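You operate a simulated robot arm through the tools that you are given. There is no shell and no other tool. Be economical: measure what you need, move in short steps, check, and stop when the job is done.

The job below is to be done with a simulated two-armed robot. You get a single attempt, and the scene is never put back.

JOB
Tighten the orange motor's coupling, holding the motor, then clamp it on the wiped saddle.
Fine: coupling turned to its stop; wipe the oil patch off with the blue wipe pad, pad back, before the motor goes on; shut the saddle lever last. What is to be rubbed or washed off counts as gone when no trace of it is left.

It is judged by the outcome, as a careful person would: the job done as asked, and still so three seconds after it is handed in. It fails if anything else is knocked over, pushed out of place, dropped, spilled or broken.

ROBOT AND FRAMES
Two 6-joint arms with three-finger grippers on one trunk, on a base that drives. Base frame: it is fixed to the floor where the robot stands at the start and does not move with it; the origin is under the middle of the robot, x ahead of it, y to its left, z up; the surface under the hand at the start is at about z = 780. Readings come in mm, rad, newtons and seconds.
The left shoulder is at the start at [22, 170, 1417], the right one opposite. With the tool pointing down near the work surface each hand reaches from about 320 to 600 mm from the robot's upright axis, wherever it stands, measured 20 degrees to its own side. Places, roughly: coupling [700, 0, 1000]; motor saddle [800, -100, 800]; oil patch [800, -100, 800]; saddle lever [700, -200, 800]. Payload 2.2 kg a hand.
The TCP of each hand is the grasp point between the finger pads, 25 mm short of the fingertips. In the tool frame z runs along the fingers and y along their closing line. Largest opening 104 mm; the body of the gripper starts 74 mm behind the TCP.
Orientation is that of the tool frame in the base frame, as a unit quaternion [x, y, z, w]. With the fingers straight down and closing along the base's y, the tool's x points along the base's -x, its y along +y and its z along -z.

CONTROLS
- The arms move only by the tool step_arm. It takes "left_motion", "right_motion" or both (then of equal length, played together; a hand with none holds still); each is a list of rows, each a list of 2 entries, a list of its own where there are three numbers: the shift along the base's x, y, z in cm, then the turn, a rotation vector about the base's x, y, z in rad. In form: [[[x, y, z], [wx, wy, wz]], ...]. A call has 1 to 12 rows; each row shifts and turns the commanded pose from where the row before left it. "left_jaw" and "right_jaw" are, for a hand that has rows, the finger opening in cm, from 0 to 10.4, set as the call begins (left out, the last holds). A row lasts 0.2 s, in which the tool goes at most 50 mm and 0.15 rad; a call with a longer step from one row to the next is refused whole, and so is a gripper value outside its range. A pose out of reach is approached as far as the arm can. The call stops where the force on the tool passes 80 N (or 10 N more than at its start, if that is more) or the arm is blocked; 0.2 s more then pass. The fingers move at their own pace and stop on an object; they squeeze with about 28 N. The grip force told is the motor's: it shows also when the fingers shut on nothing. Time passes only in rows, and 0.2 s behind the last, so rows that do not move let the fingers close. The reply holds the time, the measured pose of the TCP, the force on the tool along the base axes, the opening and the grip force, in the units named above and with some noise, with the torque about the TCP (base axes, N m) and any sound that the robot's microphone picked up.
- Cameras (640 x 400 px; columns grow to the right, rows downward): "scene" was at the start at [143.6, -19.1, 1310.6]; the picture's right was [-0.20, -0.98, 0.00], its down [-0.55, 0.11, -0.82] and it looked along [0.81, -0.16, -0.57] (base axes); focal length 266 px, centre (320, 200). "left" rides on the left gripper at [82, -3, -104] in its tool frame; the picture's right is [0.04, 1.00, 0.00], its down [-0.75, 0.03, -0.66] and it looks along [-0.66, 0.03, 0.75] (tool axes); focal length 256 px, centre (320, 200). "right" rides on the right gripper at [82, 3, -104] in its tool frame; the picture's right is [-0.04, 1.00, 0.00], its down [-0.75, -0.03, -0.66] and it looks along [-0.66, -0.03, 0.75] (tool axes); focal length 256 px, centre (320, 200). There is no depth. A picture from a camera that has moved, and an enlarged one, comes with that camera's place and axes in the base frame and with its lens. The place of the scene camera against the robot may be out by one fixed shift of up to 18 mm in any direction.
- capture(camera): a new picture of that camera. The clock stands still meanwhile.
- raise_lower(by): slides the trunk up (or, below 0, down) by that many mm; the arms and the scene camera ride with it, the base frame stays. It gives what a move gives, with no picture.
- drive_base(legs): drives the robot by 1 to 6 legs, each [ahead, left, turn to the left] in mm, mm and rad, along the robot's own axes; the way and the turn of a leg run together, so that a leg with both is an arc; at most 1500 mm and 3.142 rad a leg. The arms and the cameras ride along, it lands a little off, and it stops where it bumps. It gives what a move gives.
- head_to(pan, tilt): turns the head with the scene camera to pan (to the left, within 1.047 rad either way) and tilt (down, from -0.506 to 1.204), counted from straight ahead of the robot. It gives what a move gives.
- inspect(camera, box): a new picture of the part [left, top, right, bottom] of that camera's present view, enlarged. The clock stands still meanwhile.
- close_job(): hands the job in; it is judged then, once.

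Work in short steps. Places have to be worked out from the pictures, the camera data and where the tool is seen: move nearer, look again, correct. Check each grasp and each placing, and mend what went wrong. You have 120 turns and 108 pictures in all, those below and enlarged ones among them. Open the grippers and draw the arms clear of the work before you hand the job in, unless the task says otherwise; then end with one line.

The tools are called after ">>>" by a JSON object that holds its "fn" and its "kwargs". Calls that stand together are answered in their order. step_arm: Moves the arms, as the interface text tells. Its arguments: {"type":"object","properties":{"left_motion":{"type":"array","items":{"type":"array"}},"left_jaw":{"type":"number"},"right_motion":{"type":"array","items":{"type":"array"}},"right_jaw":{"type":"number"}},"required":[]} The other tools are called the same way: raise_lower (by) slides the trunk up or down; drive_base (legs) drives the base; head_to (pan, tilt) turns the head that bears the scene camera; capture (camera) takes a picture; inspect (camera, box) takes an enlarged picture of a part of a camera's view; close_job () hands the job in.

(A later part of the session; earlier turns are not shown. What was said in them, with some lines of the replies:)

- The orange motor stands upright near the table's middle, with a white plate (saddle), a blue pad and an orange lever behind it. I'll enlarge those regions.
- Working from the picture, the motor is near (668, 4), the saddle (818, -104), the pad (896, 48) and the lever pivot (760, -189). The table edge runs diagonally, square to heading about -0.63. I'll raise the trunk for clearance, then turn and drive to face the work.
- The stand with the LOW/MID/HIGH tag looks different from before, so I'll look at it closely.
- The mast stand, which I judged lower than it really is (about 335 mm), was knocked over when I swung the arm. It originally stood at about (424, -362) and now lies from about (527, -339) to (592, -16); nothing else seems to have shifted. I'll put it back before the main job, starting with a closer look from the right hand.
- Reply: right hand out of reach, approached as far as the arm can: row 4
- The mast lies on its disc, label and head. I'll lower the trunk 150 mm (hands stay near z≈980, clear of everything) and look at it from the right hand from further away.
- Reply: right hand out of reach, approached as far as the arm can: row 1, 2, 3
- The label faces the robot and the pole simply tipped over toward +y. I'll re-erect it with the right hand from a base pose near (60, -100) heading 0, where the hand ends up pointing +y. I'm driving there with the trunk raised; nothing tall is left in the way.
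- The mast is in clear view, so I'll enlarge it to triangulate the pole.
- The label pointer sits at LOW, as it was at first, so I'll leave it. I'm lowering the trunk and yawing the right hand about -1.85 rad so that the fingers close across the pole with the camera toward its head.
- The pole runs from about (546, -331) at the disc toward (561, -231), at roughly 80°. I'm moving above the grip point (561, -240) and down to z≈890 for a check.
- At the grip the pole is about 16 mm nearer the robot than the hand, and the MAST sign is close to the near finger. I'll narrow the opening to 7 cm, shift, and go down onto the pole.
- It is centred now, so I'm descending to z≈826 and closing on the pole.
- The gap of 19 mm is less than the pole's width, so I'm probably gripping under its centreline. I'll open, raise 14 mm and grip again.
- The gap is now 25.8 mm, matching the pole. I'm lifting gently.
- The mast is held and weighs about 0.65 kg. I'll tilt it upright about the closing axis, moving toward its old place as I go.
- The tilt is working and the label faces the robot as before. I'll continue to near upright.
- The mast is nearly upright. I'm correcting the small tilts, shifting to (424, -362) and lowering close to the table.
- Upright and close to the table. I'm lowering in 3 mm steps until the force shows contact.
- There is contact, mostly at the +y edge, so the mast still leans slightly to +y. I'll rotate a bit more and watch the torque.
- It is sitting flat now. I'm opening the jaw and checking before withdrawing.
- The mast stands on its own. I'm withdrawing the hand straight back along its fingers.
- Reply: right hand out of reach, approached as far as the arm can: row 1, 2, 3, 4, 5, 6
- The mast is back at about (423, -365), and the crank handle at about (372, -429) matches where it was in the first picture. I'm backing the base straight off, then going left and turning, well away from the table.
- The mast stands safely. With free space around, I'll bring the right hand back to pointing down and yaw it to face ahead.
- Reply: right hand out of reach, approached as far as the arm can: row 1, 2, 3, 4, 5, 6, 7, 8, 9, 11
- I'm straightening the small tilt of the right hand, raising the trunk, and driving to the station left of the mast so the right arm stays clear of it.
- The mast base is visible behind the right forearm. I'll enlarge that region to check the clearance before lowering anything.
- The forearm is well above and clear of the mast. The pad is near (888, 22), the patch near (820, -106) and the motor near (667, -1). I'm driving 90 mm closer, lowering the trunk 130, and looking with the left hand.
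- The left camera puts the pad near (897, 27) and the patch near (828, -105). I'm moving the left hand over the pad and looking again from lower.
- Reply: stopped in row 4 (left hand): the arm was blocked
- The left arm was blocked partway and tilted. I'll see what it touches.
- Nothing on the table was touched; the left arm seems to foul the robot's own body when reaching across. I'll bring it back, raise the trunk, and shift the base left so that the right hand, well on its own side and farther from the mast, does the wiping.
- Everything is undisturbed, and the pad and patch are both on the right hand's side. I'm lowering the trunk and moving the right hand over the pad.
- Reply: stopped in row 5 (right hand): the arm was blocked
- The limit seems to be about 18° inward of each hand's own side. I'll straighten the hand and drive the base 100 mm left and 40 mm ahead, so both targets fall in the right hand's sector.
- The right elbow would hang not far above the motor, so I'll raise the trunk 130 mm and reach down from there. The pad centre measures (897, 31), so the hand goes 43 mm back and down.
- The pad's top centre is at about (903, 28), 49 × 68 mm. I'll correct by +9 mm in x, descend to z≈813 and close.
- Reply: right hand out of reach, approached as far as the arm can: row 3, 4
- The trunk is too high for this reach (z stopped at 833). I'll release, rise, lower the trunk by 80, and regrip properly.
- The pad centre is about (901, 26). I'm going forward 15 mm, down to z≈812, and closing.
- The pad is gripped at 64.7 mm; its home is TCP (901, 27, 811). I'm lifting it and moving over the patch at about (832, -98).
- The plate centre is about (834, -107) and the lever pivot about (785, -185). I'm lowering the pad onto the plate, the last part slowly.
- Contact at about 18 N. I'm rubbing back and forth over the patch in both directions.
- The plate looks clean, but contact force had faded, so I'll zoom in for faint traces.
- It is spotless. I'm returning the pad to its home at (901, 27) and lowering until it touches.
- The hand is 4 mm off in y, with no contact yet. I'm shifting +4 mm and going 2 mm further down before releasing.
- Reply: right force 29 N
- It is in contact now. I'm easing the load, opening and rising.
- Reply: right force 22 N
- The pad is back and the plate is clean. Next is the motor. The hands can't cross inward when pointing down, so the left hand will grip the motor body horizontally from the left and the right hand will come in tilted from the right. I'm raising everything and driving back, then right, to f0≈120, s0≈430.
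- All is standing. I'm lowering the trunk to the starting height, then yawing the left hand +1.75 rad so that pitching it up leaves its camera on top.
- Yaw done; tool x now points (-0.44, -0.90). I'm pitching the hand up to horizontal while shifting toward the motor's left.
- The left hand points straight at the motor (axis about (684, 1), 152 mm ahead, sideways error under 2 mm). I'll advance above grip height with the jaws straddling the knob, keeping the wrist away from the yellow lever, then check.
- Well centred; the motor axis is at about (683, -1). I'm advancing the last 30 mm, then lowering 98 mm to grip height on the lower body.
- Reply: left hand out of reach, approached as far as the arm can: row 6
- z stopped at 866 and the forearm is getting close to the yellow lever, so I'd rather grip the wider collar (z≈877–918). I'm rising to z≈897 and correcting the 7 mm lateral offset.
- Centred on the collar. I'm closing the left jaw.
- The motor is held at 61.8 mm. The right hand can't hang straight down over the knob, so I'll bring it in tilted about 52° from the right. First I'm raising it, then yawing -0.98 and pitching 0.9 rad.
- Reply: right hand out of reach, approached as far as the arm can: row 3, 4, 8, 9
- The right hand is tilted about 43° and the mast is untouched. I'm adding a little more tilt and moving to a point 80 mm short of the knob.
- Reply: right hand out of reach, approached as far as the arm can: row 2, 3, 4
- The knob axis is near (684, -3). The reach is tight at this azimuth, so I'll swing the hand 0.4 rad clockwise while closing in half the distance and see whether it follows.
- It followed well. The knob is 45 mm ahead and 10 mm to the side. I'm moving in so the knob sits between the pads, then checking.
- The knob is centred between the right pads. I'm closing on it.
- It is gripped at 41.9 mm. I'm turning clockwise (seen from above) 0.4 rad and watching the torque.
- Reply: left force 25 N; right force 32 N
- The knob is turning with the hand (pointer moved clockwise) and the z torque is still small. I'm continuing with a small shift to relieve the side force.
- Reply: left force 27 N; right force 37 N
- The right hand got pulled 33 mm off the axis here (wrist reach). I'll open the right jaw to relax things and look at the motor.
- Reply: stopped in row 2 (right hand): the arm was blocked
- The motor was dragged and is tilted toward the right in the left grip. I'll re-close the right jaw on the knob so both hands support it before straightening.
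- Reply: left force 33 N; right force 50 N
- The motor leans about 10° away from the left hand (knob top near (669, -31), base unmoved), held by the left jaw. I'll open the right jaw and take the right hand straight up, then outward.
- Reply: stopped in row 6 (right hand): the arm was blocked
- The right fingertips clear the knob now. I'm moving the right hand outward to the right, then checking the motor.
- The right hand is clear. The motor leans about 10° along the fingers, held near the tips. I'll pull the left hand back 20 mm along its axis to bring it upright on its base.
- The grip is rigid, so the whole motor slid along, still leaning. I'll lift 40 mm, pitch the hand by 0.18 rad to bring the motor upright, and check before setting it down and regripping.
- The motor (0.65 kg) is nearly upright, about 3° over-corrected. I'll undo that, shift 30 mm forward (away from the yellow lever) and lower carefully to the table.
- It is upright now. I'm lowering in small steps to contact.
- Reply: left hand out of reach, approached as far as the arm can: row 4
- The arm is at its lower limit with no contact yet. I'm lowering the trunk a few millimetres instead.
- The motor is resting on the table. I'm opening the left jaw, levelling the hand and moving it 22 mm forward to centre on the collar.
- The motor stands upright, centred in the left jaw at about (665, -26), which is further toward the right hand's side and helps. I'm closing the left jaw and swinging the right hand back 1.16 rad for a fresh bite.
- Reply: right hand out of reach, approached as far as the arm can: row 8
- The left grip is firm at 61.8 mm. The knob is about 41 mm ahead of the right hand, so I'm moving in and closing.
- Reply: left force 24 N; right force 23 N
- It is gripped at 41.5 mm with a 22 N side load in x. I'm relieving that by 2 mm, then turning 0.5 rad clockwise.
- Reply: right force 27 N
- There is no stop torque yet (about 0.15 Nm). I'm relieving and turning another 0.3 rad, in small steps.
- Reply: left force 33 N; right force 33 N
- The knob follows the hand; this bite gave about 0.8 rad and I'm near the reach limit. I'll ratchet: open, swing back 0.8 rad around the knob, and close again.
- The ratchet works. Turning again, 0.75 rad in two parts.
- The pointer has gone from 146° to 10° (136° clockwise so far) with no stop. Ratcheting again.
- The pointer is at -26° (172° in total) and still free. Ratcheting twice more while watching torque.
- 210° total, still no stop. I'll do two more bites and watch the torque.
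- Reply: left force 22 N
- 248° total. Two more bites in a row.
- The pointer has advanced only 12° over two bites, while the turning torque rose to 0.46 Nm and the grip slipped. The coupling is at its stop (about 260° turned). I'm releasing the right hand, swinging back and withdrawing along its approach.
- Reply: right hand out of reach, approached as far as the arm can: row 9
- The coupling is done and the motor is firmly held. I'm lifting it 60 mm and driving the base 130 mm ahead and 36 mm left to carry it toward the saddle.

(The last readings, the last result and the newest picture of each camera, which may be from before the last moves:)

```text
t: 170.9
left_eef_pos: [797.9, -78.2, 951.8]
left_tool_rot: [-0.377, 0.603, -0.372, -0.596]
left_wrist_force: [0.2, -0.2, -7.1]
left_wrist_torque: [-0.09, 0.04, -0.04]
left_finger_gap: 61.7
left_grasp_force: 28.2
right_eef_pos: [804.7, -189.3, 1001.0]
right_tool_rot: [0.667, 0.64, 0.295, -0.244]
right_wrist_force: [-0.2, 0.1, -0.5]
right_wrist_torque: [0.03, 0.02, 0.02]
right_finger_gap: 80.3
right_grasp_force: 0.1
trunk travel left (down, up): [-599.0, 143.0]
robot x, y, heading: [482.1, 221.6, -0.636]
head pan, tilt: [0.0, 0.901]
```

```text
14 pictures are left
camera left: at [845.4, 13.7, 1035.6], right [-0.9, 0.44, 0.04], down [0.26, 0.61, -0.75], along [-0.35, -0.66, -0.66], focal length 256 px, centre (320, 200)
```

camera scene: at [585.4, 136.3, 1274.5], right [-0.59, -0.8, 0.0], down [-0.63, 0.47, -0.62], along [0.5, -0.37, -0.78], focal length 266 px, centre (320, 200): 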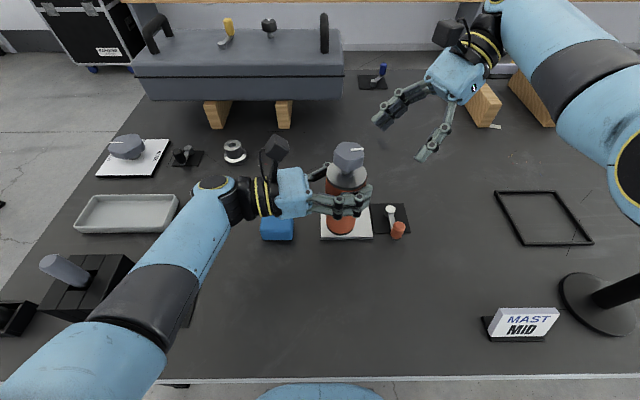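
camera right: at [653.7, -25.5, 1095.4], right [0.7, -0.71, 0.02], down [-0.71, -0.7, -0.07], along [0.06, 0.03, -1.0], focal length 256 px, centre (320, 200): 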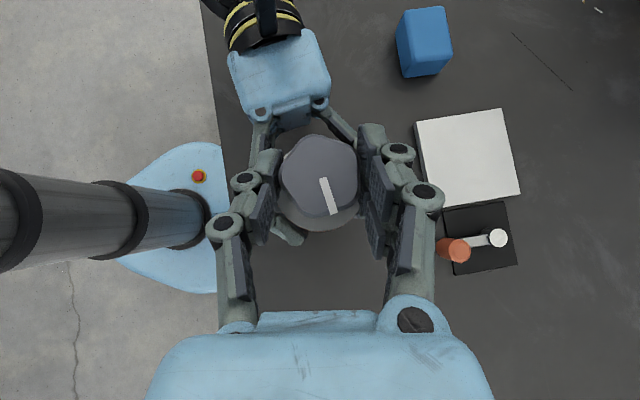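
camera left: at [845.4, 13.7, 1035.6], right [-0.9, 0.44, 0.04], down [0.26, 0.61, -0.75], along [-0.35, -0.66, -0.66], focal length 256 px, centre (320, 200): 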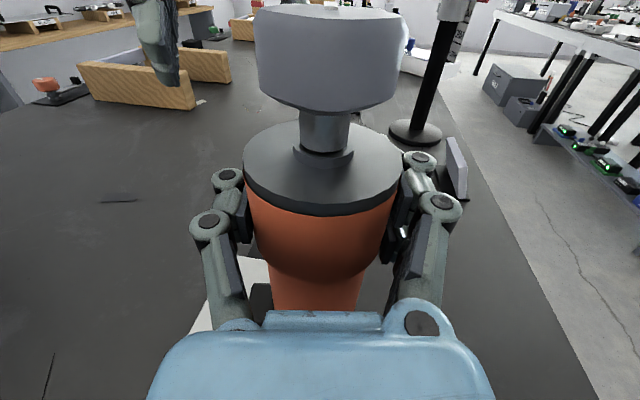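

The mast stands and the motor hangs upright, its axis at about (804, -68), a little behind the TCP. The saddle centre is about (836, -106), so I'll move (+32, -38) and check from above.

>>> {"fn": "step_arm", "kwargs": {"left_motion": [[[0.8, -0.95, 0], [0, 0, 0]], [[0.8, -0.95, 0], [0, 0, 0]], [[0.8, -0.95, -0.5], [0, 0, 0]], [[0.8, -0.95, -0.5], [0, 0, 0]], [[0, 0, -1], [0, 0, 0]], [[0, 0, -1], [0, 0, 0]], [[0, 0, 0], [0, 0, 0]]]}}

>>> {"fn": "inspect", "kwargs": {"camera": "scene", "box": [260, 120, 420, 240]}}

>>> {"fn": "capture", "kwargs": {"camera": "right"}}

```text
t: 172.5
left_eef_pos: [827.4, -116.7, 922.3]
left_tool_rot: [-0.376, 0.603, -0.373, -0.596]
left_wrist_force: [-0.2, 0.4, -6.6]
left_wrist_torque: [-0.07, 0.06, 0.01]
left_finger_gap: 61.4
left_grasp_force: 28.1
right_eef_pos: [801.9, -187.5, 1001.0]
right_tool_rot: [0.666, 0.64, 0.294, -0.244]
right_wrist_force: [0.0, 0.0, -0.5]
right_wrist_torque: [-0.01, 0.0, -0.06]
right_finger_gap: 80.0
right_grasp_force: 0.0
trunk travel left (down, up): [-599.0, 143.0]
robot x, y, heading: [478.9, 226.7, -0.637]
head pan, tilt: [0.0, 0.901]
```

```text
3.33 times, centred on (340, 180) of scene
camera zoom: at [583.9, 137.1, 1274.7], right [-0.59, -0.8, 0.0], down [-0.63, 0.47, -0.62], along [0.5, -0.37, -0.78], focal length 888 px, centre (253, 267)
```

zoom: 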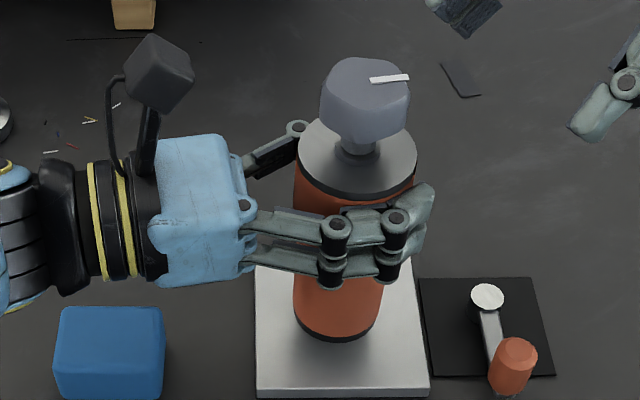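

```text
12 pictures are left
camera right: at [798.4, -204.9, 1132.0], right [1.0, -0.09, 0.02], down [-0.09, -0.99, -0.07], along [0.03, 0.07, -1.0], focal length 256 px, centre (320, 200)
```

right: 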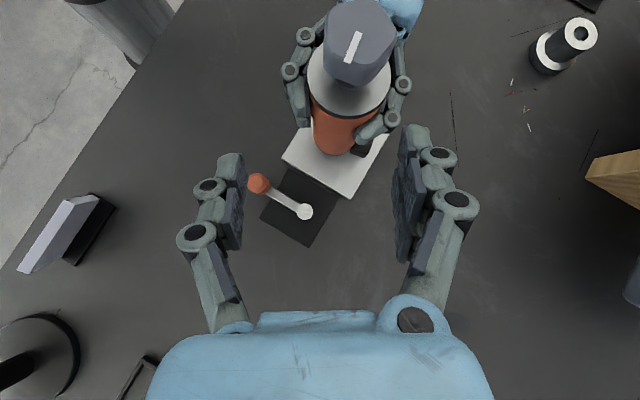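

Comparing the base with the plate in both views, the motor needs about (+3, -6) mm more. I'm correcting and lowering onto the plate.

>>> {"fn": "step_arm", "kwargs": {"left_motion": [[[0.3, -0.6, 0], [0, 0, 0]], [[0, 0, -0.8], [0, 0, 0]], [[0, 0, -0.3], [0, 0, 0]], [[0, 0, -0.2], [0, 0, 0]], [[0, 0, -0.2], [0, 0, 0]], [[0, 0, 0], [0, 0, 0]]]}}

```text
t: 173.9
left_eef_pos: [831.3, -120.0, 907.7]
left_tool_rot: [-0.377, 0.603, -0.373, -0.596]
left_wrist_force: [-0.1, 0.1, -6.4]
left_wrist_torque: [-0.09, 0.06, -0.03]
left_finger_gap: 61.4
left_grasp_force: 28.0
right_eef_pos: [804.4, -189.4, 1001.9]
right_tool_rot: [0.666, 0.64, 0.296, -0.244]
right_wrist_force: [0.5, 0.6, -0.9]
right_wrist_torque: [-0.02, -0.02, 0.03]
right_finger_gap: 80.1
right_grasp_force: 0.1
trunk travel left (down, up): [-599.0, 143.0]
robot x, y, heading: [477.7, 225.8, -0.638]
head pan, tilt: [0.0, 0.901]
```

No contact yet. I'm lowering further in 2 mm steps.

>>> {"fn": "step_arm", "kwargs": {"left_motion": [[[0, 0, -0.2], [0, 0, 0]], [[0, 0, -0.2], [0, 0, 0]], [[0, 0, 0], [0, 0, 0]]]}}

```text
t: 174.7
left_eef_pos: [831.3, -118.9, 906.8]
left_tool_rot: [-0.376, 0.602, -0.374, -0.597]
left_wrist_force: [1.5, -1.4, -2.3]
left_wrist_torque: [-0.24, 0.03, 0.04]
left_finger_gap: 61.3
left_grasp_force: 28.1
left hand out of reach, approached as far as the arm can: row 2
right_eef_pos: [803.6, -189.6, 1001.2]
right_tool_rot: [0.666, 0.64, 0.295, -0.244]
right_wrist_force: [-0.4, 0.1, -0.6]
right_wrist_torque: [-0.01, 0.0, -0.01]
right_finger_gap: 79.8
right_grasp_force: 0.0
trunk travel left (down, up): [-599.0, 143.0]
robot x, y, heading: [480.6, 226.2, -0.634]
head pan, tilt: [0.0, 0.901]
```

It is just touching. I'm lowering the trunk 2 mm to seat it.

>>> {"fn": "raise_lower", "kwargs": {"by": -3}}

>>> {"fn": "inspect", "kwargs": {"camera": "scene", "box": [260, 120, 420, 240]}}

```text
t: 175.2
left_eef_pos: [831.2, -118.3, 907.2]
left_tool_rot: [-0.375, 0.602, -0.376, -0.597]
left_wrist_force: [2.9, 0.7, 24.2]
left_wrist_torque: [0.14, 0.18, 0.0]
left_finger_gap: 61.2
left_grasp_force: 28.3
right_eef_pos: [802.7, -188.9, 999.3]
right_tool_rot: [0.666, 0.64, 0.295, -0.244]
right_wrist_force: [0.0, 0.9, 0.3]
right_wrist_torque: [0.01, 0.01, -0.01]
right_finger_gap: 80.2
right_grasp_force: 0.0
trunk travel left (down, up): [-596.0, 146.0]
robot x, y, heading: [481.3, 226.3, -0.636]
head pan, tilt: [0.0, 0.901]
```

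```text
3.33 times, centred on (340, 180) of scene
camera zoom: at [583.0, 138.5, 1272.2], right [-0.59, -0.8, 0.0], down [-0.63, 0.46, -0.62], along [0.5, -0.37, -0.78], focal length 888 px, centre (253, 267)
```

zoom: 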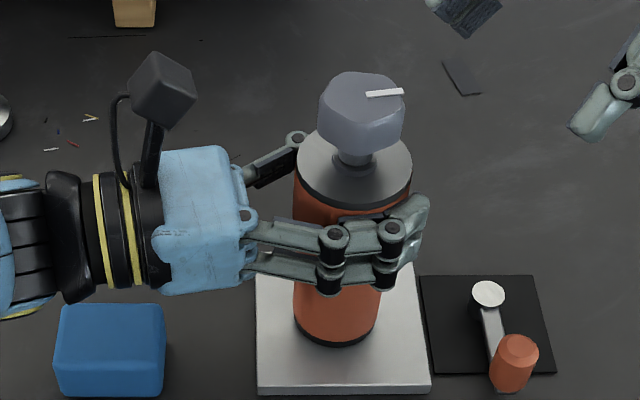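

The motor is seated within about 3 mm of the plate centre. I'm easing the load, opening the left jaw and withdrawing straight back.

>>> {"fn": "step_arm", "kwargs": {"left_motion": [[[0, 0, 0.15], [0, 0, 0]], [[0, 0, 0], [0, 0, 0]]]}}

>>> {"fn": "step_arm", "kwargs": {"left_motion": [[[0, 0, 0], [0, 0, 0]], [[0, 0, 0], [0, 0, 0]], [[0, 0, 0], [0, 0, 0]], [[0.9, 1.8, 0], [0, 0, 0]], [[0.9, 1.8, 0], [0, 0, 0]], [[0.9, 1.8, 0], [0, 0, 0]], [[0.9, 1.8, 0.5], [0, 0, 0]], [[0.9, 1.8, 0.5], [0, 0, 0]], [[0.9, 1.8, 1], [0, 0, 0]]], "left_jaw": 9.5}}

>>> {"fn": "capture", "kwargs": {"camera": "scene"}}

```text
t: 175.8
left_eef_pos: [831.3, -118.8, 906.9]
left_tool_rot: [-0.376, 0.602, -0.376, -0.596]
left_wrist_force: [5.1, -3.8, 24.1]
left_wrist_torque: [-0.23, 0.01, 0.02]
left_finger_gap: 61.6
left_grasp_force: 27.7
right_eef_pos: [802.2, -190.0, 999.7]
right_tool_rot: [0.667, 0.64, 0.295, -0.243]
right_wrist_force: [-0.6, -0.1, -0.1]
right_wrist_torque: [0.04, 0.0, 0.01]
right_finger_gap: 80.1
right_grasp_force: 0.0
trunk travel left (down, up): [-596.0, 146.0]
robot x, y, heading: [481.9, 226.5, -0.631]
head pan, tilt: [0.0, 0.901]
```

```text
t: 177.8
left_eef_pos: [884.5, -10.7, 928.9]
left_tool_rot: [-0.377, 0.603, -0.374, -0.595]
left_wrist_force: [-0.7, -0.5, 0.7]
left_wrist_torque: [0.0, -0.02, 0.0]
left_finger_gap: 94.9
left_grasp_force: 0.1
right_eef_pos: [804.3, -189.4, 998.9]
right_tool_rot: [0.666, 0.64, 0.295, -0.244]
right_wrist_force: [-1.1, -0.6, 0.0]
right_wrist_torque: [-0.03, -0.02, 0.01]
right_finger_gap: 80.1
right_grasp_force: 0.0
trunk travel left (down, up): [-596.0, 146.0]
robot x, y, heading: [479.2, 225.5, -0.634]
head pan, tilt: [0.0, 0.901]
```

```text
10 pictures are left
camera scene: at [583.8, 137.7, 1271.8], right [-0.59, -0.8, 0.0], down [-0.63, 0.47, -0.62], along [0.5, -0.37, -0.78], focal length 266 px, centre (320, 200)
```

scene: 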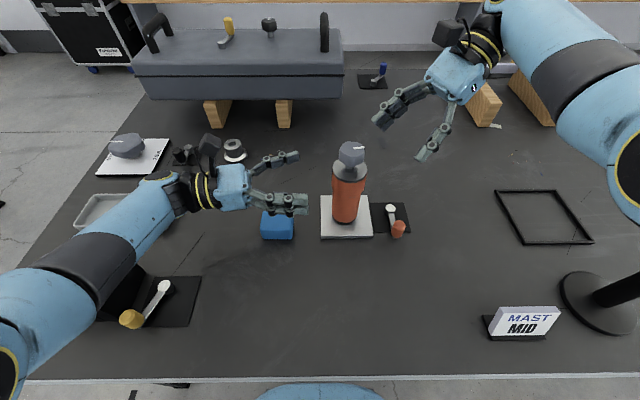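

The motor stands free on the saddle. The lever's pivot is at (785, -185) and its handle at about (736, -155). I'm bringing the right hand, still tilted, to a point 60 mm short of the handle and looking.

>>> {"fn": "step_arm", "kwargs": {"right_motion": [[[-1.8, -0.2, -1], [0, 0, 0]], [[-1.8, -0.2, -1], [0, 0, 0]], [[-1.8, -0.2, -2.5], [0, 0, 0]], [[-1.8, -0.2, -2.5], [0, 0, 0]], [[0, 0, -3], [0, 0, 0]], [[0, 0, -3], [0, 0, 0]], [[0, 0, 0], [0, 0, 0]]], "right_jaw": 6}}

>>> {"fn": "capture", "kwargs": {"camera": "right"}}

```text
t: 179.4
left_eef_pos: [882.8, -13.0, 927.0]
left_tool_rot: [-0.377, 0.603, -0.373, -0.596]
left_wrist_force: [-0.6, -1.2, 0.7]
left_wrist_torque: [-0.02, 0.02, -0.03]
left_finger_gap: 95.0
left_grasp_force: 0.0
right_eef_pos: [730.8, -196.8, 868.1]
right_tool_rot: [0.666, 0.64, 0.295, -0.244]
right_wrist_force: [-0.2, -1.1, 0.4]
right_wrist_torque: [0.02, 0.01, -0.01]
right_finger_gap: 59.9
right_grasp_force: 0.0
trunk travel left (down, up): [-596.0, 146.0]
robot x, y, heading: [480.1, 226.3, -0.633]
head pan, tilt: [0.0, 0.901]
```

```text
9 pictures are left
camera right: at [725.0, -212.2, 1000.0], right [1.0, -0.09, 0.02], down [-0.09, -0.99, -0.07], along [0.03, 0.07, -1.0], focal length 256 px, centre (320, 200)
```

right: 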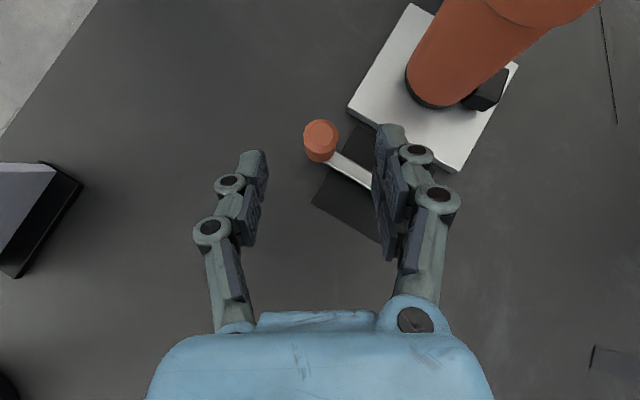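

The handle is at about (735, -158). I'm moving in along the fingers and closing on it.

>>> {"fn": "step_arm", "kwargs": {"right_motion": [[[0.1, 1.3, -1.3], [0, 0, 0]], [[0.15, 1.3, -1.3], [0, 0, 0]], [[0.15, 1.25, -1.3], [0, 0, 0]], [[0, 0, 0], [0, 0, 0]]]}}

>>> {"fn": "step_arm", "kwargs": {"right_motion": [[[0, 0, 0], [0, 0, 0]], [[0, 0, 0], [0, 0, 0]], [[0, 0, 0], [0, 0, 0]]], "right_jaw": 0}}

```text
t: 180.4
left_eef_pos: [882.7, -12.0, 927.5]
left_tool_rot: [-0.377, 0.603, -0.374, -0.596]
left_wrist_force: [0.3, -0.2, -0.3]
left_wrist_torque: [0.0, 0.04, 0.0]
left_finger_gap: 95.2
left_grasp_force: 0.0
right_eef_pos: [734.8, -157.0, 829.9]
right_tool_rot: [0.666, 0.641, 0.295, -0.244]
right_wrist_force: [0.6, -0.1, -0.2]
right_wrist_torque: [0.0, 0.01, -0.02]
right_finger_gap: 60.1
right_grasp_force: 0.1
trunk travel left (down, up): [-596.0, 146.0]
robot x, y, heading: [479.1, 225.3, -0.636]
head pan, tilt: [0.0, 0.901]
```

```text
t: 181.2
left_eef_pos: [883.1, -11.5, 927.2]
left_tool_rot: [-0.376, 0.603, -0.373, -0.596]
left_wrist_force: [1.0, 0.1, 0.4]
left_wrist_torque: [-0.01, 0.01, 0.0]
left_finger_gap: 95.0
left_grasp_force: 0.0
right_eef_pos: [735.4, -156.2, 831.2]
right_tool_rot: [0.666, 0.641, 0.295, -0.244]
right_wrist_force: [1.6, -0.5, -1.5]
right_wrist_torque: [-0.44, -0.66, 0.09]
right_finger_gap: 19.2
right_grasp_force: 44.1
trunk travel left (down, up): [-596.0, 146.0]
robot x, y, heading: [482.1, 225.9, -0.635]
head pan, tilt: [0.0, 0.901]
```

The handle is gripped (19 mm). I'm testing the swing direction gently: 8 mm clockwise, toward the motor.

>>> {"fn": "step_arm", "kwargs": {"right_motion": [[[0.2, 0.35, 0], [0, 0, 0]], [[0.22, 0.34, 0], [0, 0, 0]], [[0, 0, 0], [0, 0, 0]]]}}

```text
t: 182.0
left_eef_pos: [882.0, -13.6, 927.4]
left_tool_rot: [-0.377, 0.603, -0.374, -0.595]
left_wrist_force: [0.0, 0.3, 0.1]
left_wrist_torque: [0.01, 0.03, -0.01]
left_finger_gap: 94.8
left_grasp_force: 0.0
right_eef_pos: [736.3, -152.6, 828.6]
right_tool_rot: [0.667, 0.64, 0.294, -0.243]
right_wrist_force: [-12.8, -11.6, 10.9]
right_wrist_torque: [-0.46, -0.36, 0.19]
right_finger_gap: 18.2
right_grasp_force: 44.2
trunk travel left (down, up): [-596.0, 146.0]
robot x, y, heading: [482.2, 226.6, -0.635]
head pan, tilt: [0.0, 0.901]
```

There is some resistance (about 17 N) after 4 mm. Trying the other way: back, then 10 mm counter-clockwise.

>>> {"fn": "step_arm", "kwargs": {"right_motion": [[[-0.21, -0.35, 0], [0, 0, 0]], [[-0.21, -0.34, 0], [0, 0, 0]], [[-0.22, -0.42, 0], [0, 0, 0]], [[-0.18, -0.42, 0], [0, 0, 0]], [[0, 0, 0], [0, 0, 0]]]}}

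```text
t: 183.2
left_eef_pos: [882.6, -12.4, 927.2]
left_tool_rot: [-0.376, 0.604, -0.373, -0.596]
left_wrist_force: [1.1, 0.5, -0.1]
left_wrist_torque: [0.02, 0.01, 0.0]
left_finger_gap: 94.7
left_grasp_force: 0.2
right_eef_pos: [728.2, -168.4, 829.8]
right_tool_rot: [0.666, 0.64, 0.295, -0.245]
right_wrist_force: [-17.2, 2.5, -3.2]
right_wrist_torque: [-0.04, -0.05, -0.36]
right_finger_gap: 7.3
right_grasp_force: 29.8
trunk travel left (down, up): [-596.0, 146.0]
robot x, y, heading: [475.9, 226.8, -0.639]
head pan, tilt: [0.0, 0.901]
```

The gap dropped to 7 mm, so the handle has slipped from the fingertips. Taking a look.

>>> {"fn": "capture", "kwargs": {"camera": "right"}}

```text
8 pictures are left
camera right: at [724.2, -183.9, 959.9], right [1.0, -0.09, 0.02], down [-0.09, -0.99, -0.07], along [0.03, 0.07, -1.0], focal length 256 px, centre (320, 200)
```

right: 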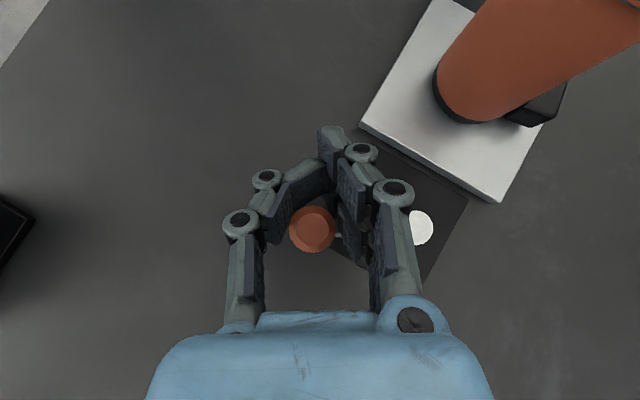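

The lever moved freely counter-clockwise (about 31°, handle now near (723, -189), caged by the fingers), while clockwise was against its stop. So shutting is counter-clockwise; I'm drawing it on along the arc.

>>> {"fn": "step_arm", "kwargs": {"right_motion": [[[0.25, -1.1, 0], [0, 0, 0]], [[0.25, -1.1, 0], [0, 0, 0]], [[0.35, -0.8, 0], [0, 0, 0]], [[0.35, -0.7, 0], [0, 0, 0]], [[0, 0, 0], [0, 0, 0]]]}}

>>> {"fn": "capture", "kwargs": {"camera": "right"}}

```text
t: 184.4
left_eef_pos: [884.4, -12.8, 927.0]
left_tool_rot: [-0.376, 0.603, -0.373, -0.596]
left_wrist_force: [-0.7, 0.0, 0.1]
left_wrist_torque: [0.02, 0.04, 0.0]
left_finger_gap: 94.9
left_grasp_force: 0.1
right_eef_pos: [735.2, -194.7, 837.2]
right_tool_rot: [0.666, 0.64, 0.295, -0.243]
right_wrist_force: [-0.3, -0.2, 0.2]
right_wrist_torque: [-0.01, -0.02, -0.06]
right_finger_gap: 6.8
right_grasp_force: 28.7
right hand out of reach, approached as far as the arm can: row 3, 4
trunk travel left (down, up): [-596.0, 146.0]
robot x, y, heading: [482.2, 223.4, -0.639]
head pan, tilt: [0.0, 0.901]
```

```text
7 pictures are left
camera right: at [729.7, -211.1, 968.3], right [1.0, -0.09, 0.03], down [-0.09, -0.99, -0.07], along [0.03, 0.07, -1.0], focal length 256 px, centre (320, 200)
```

right: 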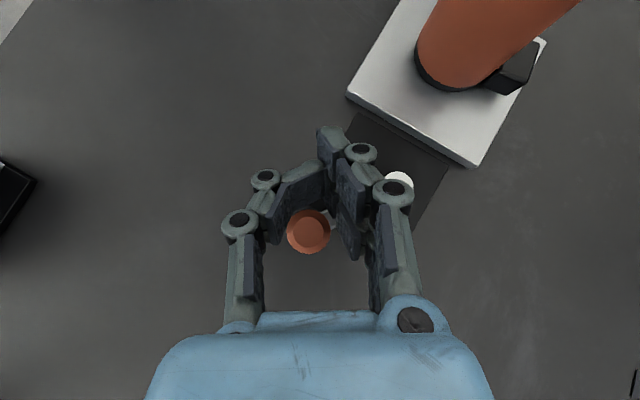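

The handle is at about 204° and still free, but this pose is at its reach limit. I'll swing the hand 0.6 rad clockwise around the handle so a finger pushes it along the arc with the wrist nearer the robot.

>>> {"fn": "step_arm", "kwargs": {"right_motion": [[[0.26, -0.15, 0], [0, 0, -0.12]], [[0.25, -0.2, 0], [0, 0, -0.12]], [[0.25, -0.2, 0], [0, 0, -0.12]], [[0.25, -0.2, 0], [0, 0, -0.12]], [[0.25, -0.2, 0], [0, 0, -0.12]], [[0, 0, 0], [0, 0, 0]]]}}

>>> {"fn": "step_arm", "kwargs": {"right_motion": [[[0.4, -0.6, 0], [0, 0, 0]], [[0.5, -0.6, 0], [0, 0, 0]], [[0.6, -0.6, 0], [0, 0, 0]], [[0, 0, 0], [0, 0, 0]]]}}

>>> {"fn": "capture", "kwargs": {"camera": "right"}}

```text
t: 185.6
left_eef_pos: [879.8, -9.7, 929.4]
left_tool_rot: [-0.374, 0.603, -0.375, -0.596]
left_wrist_force: [0.0, -0.7, -0.3]
left_wrist_torque: [0.0, 0.0, -0.03]
left_finger_gap: 94.9
left_grasp_force: 0.1
right_eef_pos: [762.2, -211.5, 806.2]
right_tool_rot: [0.816, 0.422, 0.355, -0.173]
right_wrist_force: [-18.2, 33.3, 34.7]
right_wrist_torque: [-0.39, -0.1, -1.26]
right_finger_gap: 13.8
right_grasp_force: 20.1
right hand out of reach, approached as far as the arm can: row 1, 2, 3, 4, 5
trunk travel left (down, up): [-596.0, 146.0]
robot x, y, heading: [477.1, 228.2, -0.633]
head pan, tilt: [0.0, 0.901]
stopped in row 6 (right hand): the force on the tool passed its limit at 106 N (the readings are from after the stop); the commanded pose is now the measured one
```

```text
t: 186.6
left_eef_pos: [880.7, -7.0, 930.0]
left_tool_rot: [-0.374, 0.603, -0.374, -0.597]
left_wrist_force: [0.0, 0.4, -0.2]
left_wrist_torque: [0.01, 0.01, 0.02]
left_finger_gap: 95.1
left_grasp_force: 0.0
right_eef_pos: [760.4, -212.1, 808.8]
right_tool_rot: [0.818, 0.42, 0.35, -0.179]
right_wrist_force: [-30.3, 60.2, -18.4]
right_wrist_torque: [-0.32, -1.13, -2.03]
right_finger_gap: 7.3
right_grasp_force: 19.2
right hand out of reach, approached as far as the arm can: row 1, 2, 3
trunk travel left (down, up): [-596.0, 146.0]
robot x, y, heading: [481.5, 227.8, -0.64]
head pan, tilt: [0.0, 0.901]
```

```text
6 pictures are left
camera right: at [751.9, -230.3, 938.6], right [0.8, -0.6, -0.03], down [-0.6, -0.79, -0.09], along [0.03, 0.09, -1.0], focal length 256 px, centre (320, 200)
```

right: 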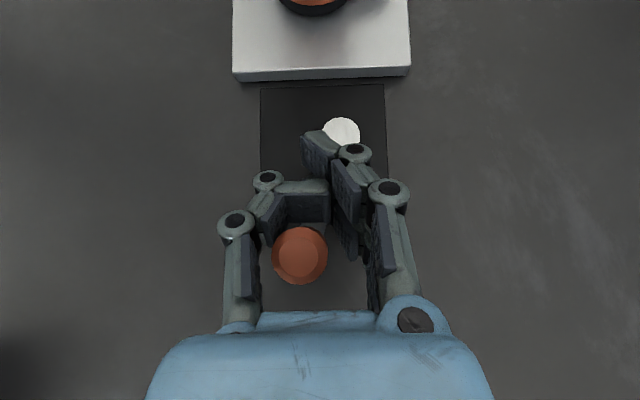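

The fingertips are jammed against the pivot; the lever is at 217° (73° turned), now pointing right. I'll open, lift clear, turn the hand to point down, and then push the handle ahead with closed fingers.

>>> {"fn": "step_arm", "kwargs": {"right_motion": [[[0, 0, 0.3], [0, 0, 0]], [[0, 0, 0.5], [0, 0, 0]], [[0, 0, 1], [0, 0, 0]], [[0, 0, 2], [0, 0, 0]], [[0, 0, 2.5], [0, 0, 0]], [[0, 0, 2.5], [0, 0, 0]]], "right_jaw": 6}}

>>> {"fn": "step_arm", "kwargs": {"right_motion": [[[-0.8, 0.3, 0], [-0.108, 0.078, 0]], [[-0.8, 0.3, 0], [-0.108, 0.078, 0]], [[-0.8, 0.3, 0], [-0.108, 0.078, 0]], [[-0.8, 0.3, 0], [-0.108, 0.078, 0]], [[-0.8, 0.2, 0], [-0.108, 0.078, 0]], [[-0.8, 0.2, 0], [-0.09, 0.065, 0]], [[0, 0, 0], [0, 0, 0]]], "right_jaw": 0}}

>>> {"fn": "capture", "kwargs": {"camera": "scene"}}

```text
t: 188.0
left_eef_pos: [882.5, -10.6, 927.7]
left_tool_rot: [-0.377, 0.603, -0.374, -0.596]
left_wrist_force: [0.4, 0.8, -0.3]
left_wrist_torque: [-0.01, 0.04, -0.02]
left_finger_gap: 95.0
left_grasp_force: 0.0
right_eef_pos: [797.9, -260.2, 866.7]
right_tool_rot: [0.818, 0.422, 0.354, -0.167]
right_wrist_force: [0.3, 0.4, 0.5]
right_wrist_torque: [-0.06, 0.02, 0.01]
right_finger_gap: 63.8
right_grasp_force: 0.0
right hand out of reach, approached as far as the arm can: row 2, 3, 4, 5, 6
trunk travel left (down, up): [-596.0, 146.0]
robot x, y, heading: [481.2, 224.9, -0.635]
head pan, tilt: [0.0, 0.901]
```

```text
t: 189.6
left_eef_pos: [882.3, -11.7, 928.7]
left_tool_rot: [-0.377, 0.604, -0.373, -0.596]
left_wrist_force: [0.3, -0.4, 0.2]
left_wrist_torque: [-0.01, 0.02, 0.0]
left_finger_gap: 94.9
left_grasp_force: 0.1
right_eef_pos: [804.3, -290.8, 816.5]
right_tool_rot: [0.887, 0.461, 0.015, 0.002]
right_wrist_force: [-0.4, -0.1, 0.6]
right_wrist_torque: [0.02, 0.02, -0.05]
right_finger_gap: 0.4
right_grasp_force: 27.9
right hand out of reach, approached as far as the arm can: row 1, 2, 3, 4, 5, 6
trunk travel left (down, up): [-596.0, 146.0]
robot x, y, heading: [479.9, 225.9, -0.634]
head pan, tilt: [0.0, 0.901]
```

```text
5 pictures are left
camera scene: at [582.6, 138.0, 1271.8], right [-0.59, -0.8, 0.0], down [-0.63, 0.47, -0.62], along [0.5, -0.37, -0.78], focal length 266 px, centre (320, 200)
```

scene: 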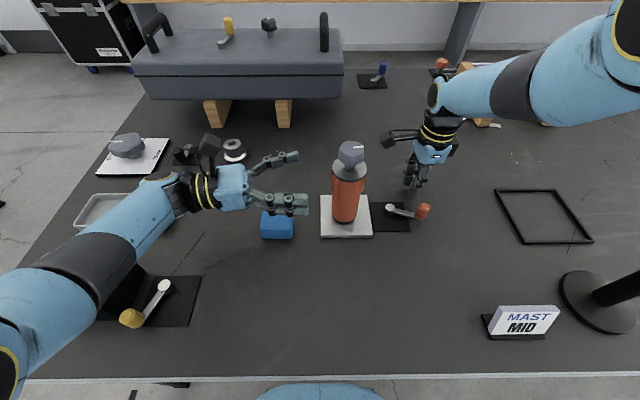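

The right arm is stuck in an awkward far pose. I'll raise the trunk 120 mm so everything is clear, then yaw the hand back toward its normal facing so that the arm can recover.

>>> {"fn": "raise_lower", "kwargs": {"by": 120}}

>>> {"fn": "step_arm", "kwargs": {"right_motion": [[[0, 0, 0], [0, 0, 0.14]], [[0, 0, 0], [0, 0, 0.14]], [[0, 0, 0], [0, 0, 0.14]], [[0, 0, 0], [0, 0, 0.14]]]}}

```text
t: 191.1
left_eef_pos: [882.5, -10.6, 1046.8]
left_tool_rot: [-0.377, 0.603, -0.373, -0.596]
left_wrist_force: [0.0, -0.2, 0.2]
left_wrist_torque: [-0.03, 0.0, 0.0]
left_finger_gap: 95.2
left_grasp_force: 0.0
right_eef_pos: [803.9, -291.1, 935.3]
right_tool_rot: [0.887, 0.461, 0.015, 0.003]
right_wrist_force: [0.3, -0.6, -0.3]
right_wrist_torque: [0.03, 0.01, 0.0]
right_finger_gap: 0.2
right_grasp_force: 27.9
trunk travel left (down, up): [-716.0, 26.0]
robot x, y, heading: [478.8, 227.8, -0.635]
head pan, tilt: [0.0, 0.901]
```

```text
t: 192.1
left_eef_pos: [882.7, -10.5, 1047.3]
left_tool_rot: [-0.377, 0.603, -0.373, -0.596]
left_wrist_force: [0.1, 0.5, 0.8]
left_wrist_torque: [0.0, 0.0, 0.02]
left_finger_gap: 95.1
left_grasp_force: 0.0
right_eef_pos: [802.7, -291.2, 938.1]
right_tool_rot: [0.724, 0.689, 0.015, -0.001]
right_wrist_force: [0.3, 0.5, -0.1]
right_wrist_torque: [-0.01, 0.03, 0.0]
right_finger_gap: 0.1
right_grasp_force: 28.4
trunk travel left (down, up): [-716.0, 26.0]
robot x, y, heading: [478.7, 226.1, -0.634]
head pan, tilt: [0.0, 0.901]
```

It recovered. I'm continuing the yaw to normal facing while moving to the robot side of the handle, at about (693, -198), still high.

>>> {"fn": "step_arm", "kwargs": {"right_motion": [[[-1.57, 1.33, 0], [0, 0, 0.14]], [[-1.57, 1.33, 0], [0, 0, 0.14]], [[-1.57, 1.33, 0], [0, 0, 0.14]], [[-1.57, 1.33, 0], [0, 0, 0.14]], [[-1.57, 1.33, 0], [0, 0, 0.14]], [[-1.57, 1.33, 0], [0, 0, 0.14]], [[-1.57, 1.33, 0], [0, 0, 0.14]], [[0, 0, 0], [0, 0, 0]]]}}

>>> {"fn": "capture", "kwargs": {"camera": "right"}}

```text
t: 193.9
left_eef_pos: [881.8, -11.4, 1047.0]
left_tool_rot: [-0.377, 0.603, -0.373, -0.596]
left_wrist_force: [-0.7, 0.2, 0.1]
left_wrist_torque: [0.02, -0.01, 0.01]
left_finger_gap: 94.9
left_grasp_force: 0.0
right_eef_pos: [762.5, -245.8, 871.8]
right_tool_rot: [0.315, 0.949, 0.013, -0.008]
right_wrist_force: [-0.6, -0.4, 0.9]
right_wrist_torque: [0.01, 0.0, 0.02]
right_finger_gap: 0.2
right_grasp_force: 28.2
right hand out of reach, approached as far as the arm can: row 1, 2, 3, 4, 5, 6, 7
trunk travel left (down, up): [-716.0, 26.0]
robot x, y, heading: [479.8, 225.7, -0.631]
head pan, tilt: [0.0, 0.901]
```

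```text
4 pictures are left
camera right: at [699.1, -197.3, 977.2], right [0.63, 0.78, 0.02], down [0.59, -0.5, 0.64], along [0.5, -0.39, -0.77], focal length 256 px, centre (320, 200)
```

right: 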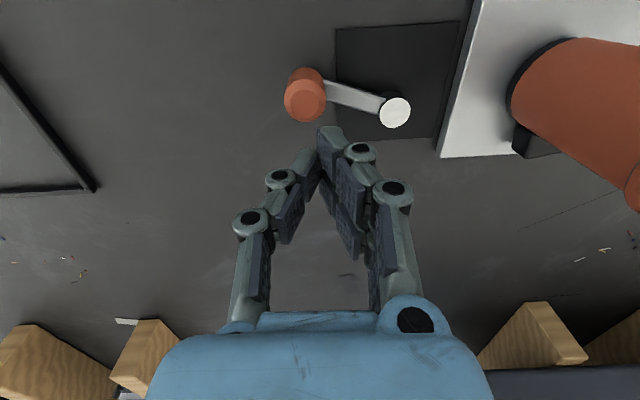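

The hand is over the far side of the handle (handle about (730, -229), 20° short of pointing straight right). I'll raise, drive the base back 85 mm so the closed fingers come to the robot side of the handle, then lower beside it.

>>> {"fn": "raise_lower", "kwargs": {"by": 25}}

>>> {"fn": "drive_base", "kwargs": {"legs": [[-88, 0, 0]]}}

>>> {"fn": "raise_lower", "kwargs": {"by": -57}}

>>> {"fn": "inspect", "kwargs": {"camera": "right", "box": [160, 40, 480, 240]}}

```text
t: 194.6
left_eef_pos: [882.5, -11.0, 1070.7]
left_tool_rot: [-0.376, 0.603, -0.373, -0.597]
left_wrist_force: [0.5, -0.6, -0.2]
left_wrist_torque: [-0.01, -0.04, 0.02]
left_finger_gap: 95.0
left_grasp_force: 0.0
right_eef_pos: [761.1, -246.0, 898.2]
right_tool_rot: [0.316, 0.949, 0.014, -0.009]
right_wrist_force: [-0.4, 0.5, -0.4]
right_wrist_torque: [0.03, 0.0, -0.01]
right_finger_gap: 0.1
right_grasp_force: 27.7
trunk travel left (down, up): [-741.0, 1.0]
robot x, y, heading: [479.1, 227.9, -0.64]
head pan, tilt: [0.0, 0.901]
```

```text
t: 195.7
left_eef_pos: [813.3, 40.4, 1073.4]
left_tool_rot: [-0.377, 0.602, -0.374, -0.596]
left_wrist_force: [0.7, -0.2, -0.1]
left_wrist_torque: [0.0, 0.0, 0.05]
left_finger_gap: 95.1
left_grasp_force: 0.0
right_eef_pos: [691.9, -193.5, 898.1]
right_tool_rot: [0.315, 0.949, 0.013, -0.009]
right_wrist_force: [-0.8, 0.3, 0.1]
right_wrist_torque: [-0.01, -0.01, -0.01]
right_finger_gap: 0.2
right_grasp_force: 27.6
trunk travel left (down, up): [-741.0, 1.0]
robot x, y, heading: [407.2, 277.1, -0.635]
head pan, tilt: [0.0, 0.901]
```

```text
t: 196.7
left_eef_pos: [812.7, 40.0, 1015.2]
left_tool_rot: [-0.377, 0.603, -0.374, -0.596]
left_wrist_force: [-1.0, -0.6, 0.0]
left_wrist_torque: [-0.02, 0.05, 0.03]
left_finger_gap: 94.8
left_grasp_force: 0.0
right_eef_pos: [694.4, -194.9, 840.4]
right_tool_rot: [0.314, 0.949, 0.013, -0.01]
right_wrist_force: [0.1, -0.4, 0.6]
right_wrist_torque: [0.03, 0.0, 0.0]
right_finger_gap: 0.1
right_grasp_force: 28.0
trunk travel left (down, up): [-684.0, 58.0]
robot x, y, heading: [408.7, 278.4, -0.641]
head pan, tilt: [0.0, 0.901]
```

```text
2.00 times, centred on (320, 140) of right
camera zoom: at [630.7, -146.7, 946.1], right [0.63, 0.78, 0.02], down [0.59, -0.49, 0.64], along [0.5, -0.39, -0.77], focal length 512 px, centre (320, 320)
```

zoom: 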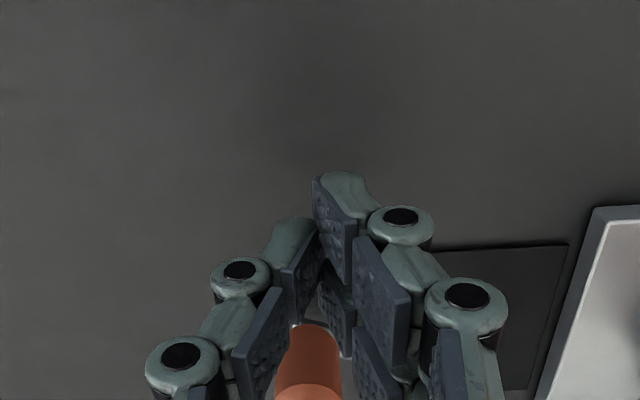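

The handle is right ahead of the closed fingers. I'm pushing forward: a quick approach, then 4 mm steps, watching force.

>>> {"fn": "step_arm", "kwargs": {"right_motion": [[[0.64, -0.48, 0], [0, 0, 0]], [[0.64, -0.48, 0], [0, 0, 0]], [[0.64, -0.48, 0], [0, 0, 0]], [[0.28, -0.28, 0], [0, 0, 0]], [[0.28, -0.28, 0], [0, 0, 0]], [[0.28, -0.28, 0], [0, 0, 0]]]}}

```text
t: 198.1
left_eef_pos: [813.9, 38.5, 1014.7]
left_tool_rot: [-0.377, 0.602, -0.375, -0.596]
left_wrist_force: [0.4, -0.3, 0.2]
left_wrist_torque: [-0.01, 0.03, 0.02]
left_finger_gap: 94.9
left_grasp_force: 0.1
right_eef_pos: [704.7, -208.1, 857.1]
right_tool_rot: [0.315, 0.949, 0.013, -0.009]
right_wrist_force: [0.2, -0.4, -0.4]
right_wrist_torque: [-0.01, 0.01, -0.04]
right_finger_gap: 0.1
right_grasp_force: 28.2
right hand out of reach, approached as far as the arm can: row 1, 2, 3, 5, 6
trunk travel left (down, up): [-684.0, 58.0]
robot x, y, heading: [409.6, 278.5, -0.636]
head pan, tilt: [0.0, 0.901]
```

The arm's commanded pose is still beyond its reach, so I'll use the body: lower the trunk 18 mm and push with the base, 30 mm ahead.

>>> {"fn": "raise_lower", "kwargs": {"by": -18}}

>>> {"fn": "drive_base", "kwargs": {"legs": [[30, 0, 0]]}}

```text
t: 198.7
left_eef_pos: [813.7, 40.5, 997.6]
left_tool_rot: [-0.377, 0.603, -0.374, -0.595]
left_wrist_force: [0.3, 1.2, -0.1]
left_wrist_torque: [0.0, -0.02, 0.04]
left_finger_gap: 94.9
left_grasp_force: 0.0
right_eef_pos: [704.4, -207.2, 838.7]
right_tool_rot: [0.315, 0.949, 0.013, -0.009]
right_wrist_force: [-0.3, -0.1, -0.5]
right_wrist_torque: [-0.01, -0.01, 0.03]
right_finger_gap: 0.3
right_grasp_force: 27.8
trunk travel left (down, up): [-666.0, 76.0]
robot x, y, heading: [410.4, 278.2, -0.637]
head pan, tilt: [0.0, 0.901]
```

```text
t: 199.6
left_eef_pos: [834.9, 26.8, 999.1]
left_tool_rot: [-0.375, 0.603, -0.376, -0.595]
left_wrist_force: [0.2, 1.4, 0.2]
left_wrist_torque: [0.01, 0.0, 0.01]
left_finger_gap: 94.7
left_grasp_force: 0.0
right_eef_pos: [714.2, -208.6, 834.3]
right_tool_rot: [0.315, 0.949, 0.019, -0.026]
right_wrist_force: [-35.4, 47.6, -14.6]
right_wrist_torque: [0.34, 0.5, 0.22]
right_finger_gap: 0.3
right_grasp_force: 28.0
trunk travel left (down, up): [-666.0, 76.0]
robot x, y, heading: [434.0, 262.7, -0.637]
head pan, tilt: [0.0, 0.901]
```

Pushing with about 60 N moved it no further, and the same stiffness appeared earlier at 217°. So the lever is against its shut stop. I'm backing off and raising.

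>>> {"fn": "drive_base", "kwargs": {"legs": [[-40, 0, 0]]}}

>>> {"fn": "raise_lower", "kwargs": {"by": 75}}

>>> {"fn": "inspect", "kwargs": {"camera": "right", "box": [160, 40, 640, 340]}}

```text
t: 200.4
left_eef_pos: [805.1, 46.6, 997.6]
left_tool_rot: [-0.377, 0.603, -0.375, -0.595]
left_wrist_force: [-0.7, 0.5, 0.0]
left_wrist_torque: [0.04, 0.02, 0.01]
left_finger_gap: 94.8
left_grasp_force: 0.0
right_eef_pos: [684.7, -189.5, 831.1]
right_tool_rot: [0.313, 0.949, 0.021, -0.027]
right_wrist_force: [-0.6, 0.1, -0.1]
right_wrist_torque: [-0.02, -0.01, 0.02]
right_finger_gap: 0.0
right_grasp_force: 27.7
trunk travel left (down, up): [-666.0, 76.0]
robot x, y, heading: [400.0, 283.5, -0.631]
head pan, tilt: [0.0, 0.901]
```

```text
t: 201.6
left_eef_pos: [807.4, 46.2, 1072.1]
left_tool_rot: [-0.376, 0.603, -0.373, -0.596]
left_wrist_force: [-0.1, 0.3, 0.4]
left_wrist_torque: [0.03, 0.01, 0.01]
left_finger_gap: 95.1
left_grasp_force: 0.1
right_eef_pos: [685.2, -189.1, 906.4]
right_tool_rot: [0.314, 0.949, 0.021, -0.028]
right_wrist_force: [1.0, 0.5, -0.3]
right_wrist_torque: [-0.03, 0.02, 0.02]
right_finger_gap: 0.2
right_grasp_force: 28.5
trunk travel left (down, up): [-741.0, 1.0]
robot x, y, heading: [401.8, 282.9, -0.634]
head pan, tilt: [0.0, 0.901]
```

```text
1.33 times, centred on (400, 190) of right
camera zoom: at [625.5, -144.8, 1013.9], right [0.63, 0.78, 0.02], down [0.61, -0.51, 0.6], along [0.48, -0.37, -0.8], focal length 341 px, centre (213, 213)
```

zoom: 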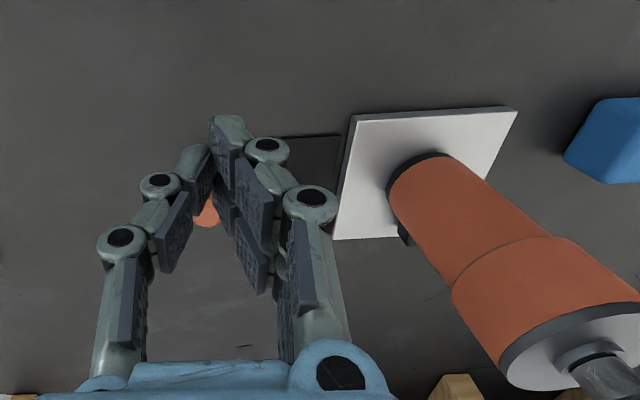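

The motor stands centred on the clean saddle and the lever is shut. I'm opening the right gripper and taking one picture toward the mast to check the arm's clearance before drawing back.

>>> {"fn": "step_arm", "kwargs": {"right_motion": [[[0, 0, 0], [0, 0, 0]], [[0, 0, 0], [0, 0, 0]], [[0, 0, 0], [0, 0, 0]], [[0, 0, 0], [0, 0, 0]]], "right_jaw": 10.4}}

>>> {"fn": "head_to", "kwargs": {"pan": -0.35, "tilt": 0.9}}

>>> {"fn": "capture", "kwargs": {"camera": "scene"}}

```text
t: 202.6
left_eef_pos: [806.3, 45.5, 1071.7]
left_tool_rot: [-0.377, 0.603, -0.374, -0.595]
left_wrist_force: [-0.3, -0.7, -0.4]
left_wrist_torque: [-0.01, -0.02, 0.01]
left_finger_gap: 94.9
left_grasp_force: 0.1
right_eef_pos: [685.6, -189.9, 904.8]
right_tool_rot: [0.313, 0.949, 0.021, -0.028]
right_wrist_force: [-0.3, 0.6, -0.3]
right_wrist_torque: [0.02, -0.03, 0.01]
right_finger_gap: 104.2
right_grasp_force: 0.1
trunk travel left (down, up): [-741.0, 1.0]
robot x, y, heading: [403.6, 285.7, -0.627]
head pan, tilt: [0.0, 0.901]
```

```text
t: 203.4
left_eef_pos: [806.1, 46.0, 1071.9]
left_tool_rot: [-0.377, 0.602, -0.374, -0.596]
left_wrist_force: [0.4, 0.6, -0.6]
left_wrist_torque: [-0.01, -0.04, 0.02]
left_finger_gap: 94.9
left_grasp_force: 0.1
right_eef_pos: [686.1, -189.7, 904.5]
right_tool_rot: [0.313, 0.949, 0.021, -0.028]
right_wrist_force: [-0.6, 0.4, -0.2]
right_wrist_torque: [-0.01, 0.0, -0.03]
right_finger_gap: 104.0
right_grasp_force: 0.2
trunk travel left (down, up): [-741.0, 1.0]
robot x, y, heading: [404.0, 281.3, -0.635]
head pan, tilt: [-0.351, 0.901]
```

```text
1 pictures are left
camera scene: at [486.8, 177.6, 1417.1], right [-0.83, -0.55, 0.0], down [-0.43, 0.65, -0.62], along [0.34, -0.52, -0.78], focal length 266 px, centre (320, 200)
```

scene: 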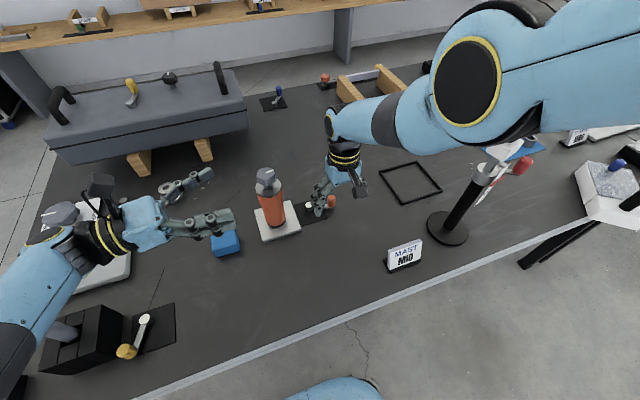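

The mast stands and the arm is well clear of it; backing straight off moves away from everything. I'm drawing the robot back 200 mm.

>>> {"fn": "drive_base", "kwargs": {"legs": [[-200, 0, 0]]}}

>>> {"fn": "inspect", "kwargs": {"camera": "scene", "box": [160, 60, 480, 260]}}

```text
t: 205.0
left_eef_pos: [646.0, 167.6, 1072.8]
left_tool_rot: [-0.379, 0.603, -0.375, -0.594]
left_wrist_force: [-0.3, -0.2, -1.0]
left_wrist_torque: [0.02, 0.0, 0.03]
left_finger_gap: 94.9
left_grasp_force: 0.1
right_eef_pos: [525.9, -69.3, 906.8]
right_tool_rot: [0.311, 0.95, 0.02, -0.029]
right_wrist_force: [0.1, 0.1, 0.3]
right_wrist_torque: [-0.01, -0.04, 0.01]
right_finger_gap: 103.9
right_grasp_force: 0.0
trunk travel left (down, up): [-741.0, 1.0]
robot x, y, heading: [244.3, 398.8, -0.625]
head pan, tilt: [-0.351, 0.901]
```

```text
2.00 times, centred on (320, 160) of scene
camera zoom: at [325.5, 296.3, 1417.2], right [-0.83, -0.56, 0.0], down [-0.44, 0.65, -0.62], along [0.35, -0.52, -0.78], focal length 533 px, centre (320, 280)
```

zoom: 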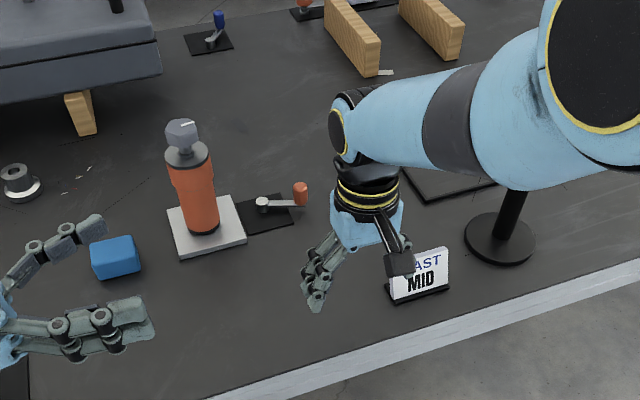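

The job is finished as far as I could take it, with one mishap: early on I knocked over the mast stand with the arm and stood it back up in its place. The motor is on the wiped saddle, the lever is against its stop, the pad is back, and the arms are clear, so I'm handing in.

>>> {"fn": "close_job", "kwargs": {}}

```text
The job is handed in.
```

The coupling is tightened to its stop, the saddle was wiped clean and the blue pad put back before the motor went on, and I shut the lever last. I knocked over the LOW/MID/HIGH mast stand early on and stood it back up at about its old place, so that counts as a knock-over even though it is upright now.
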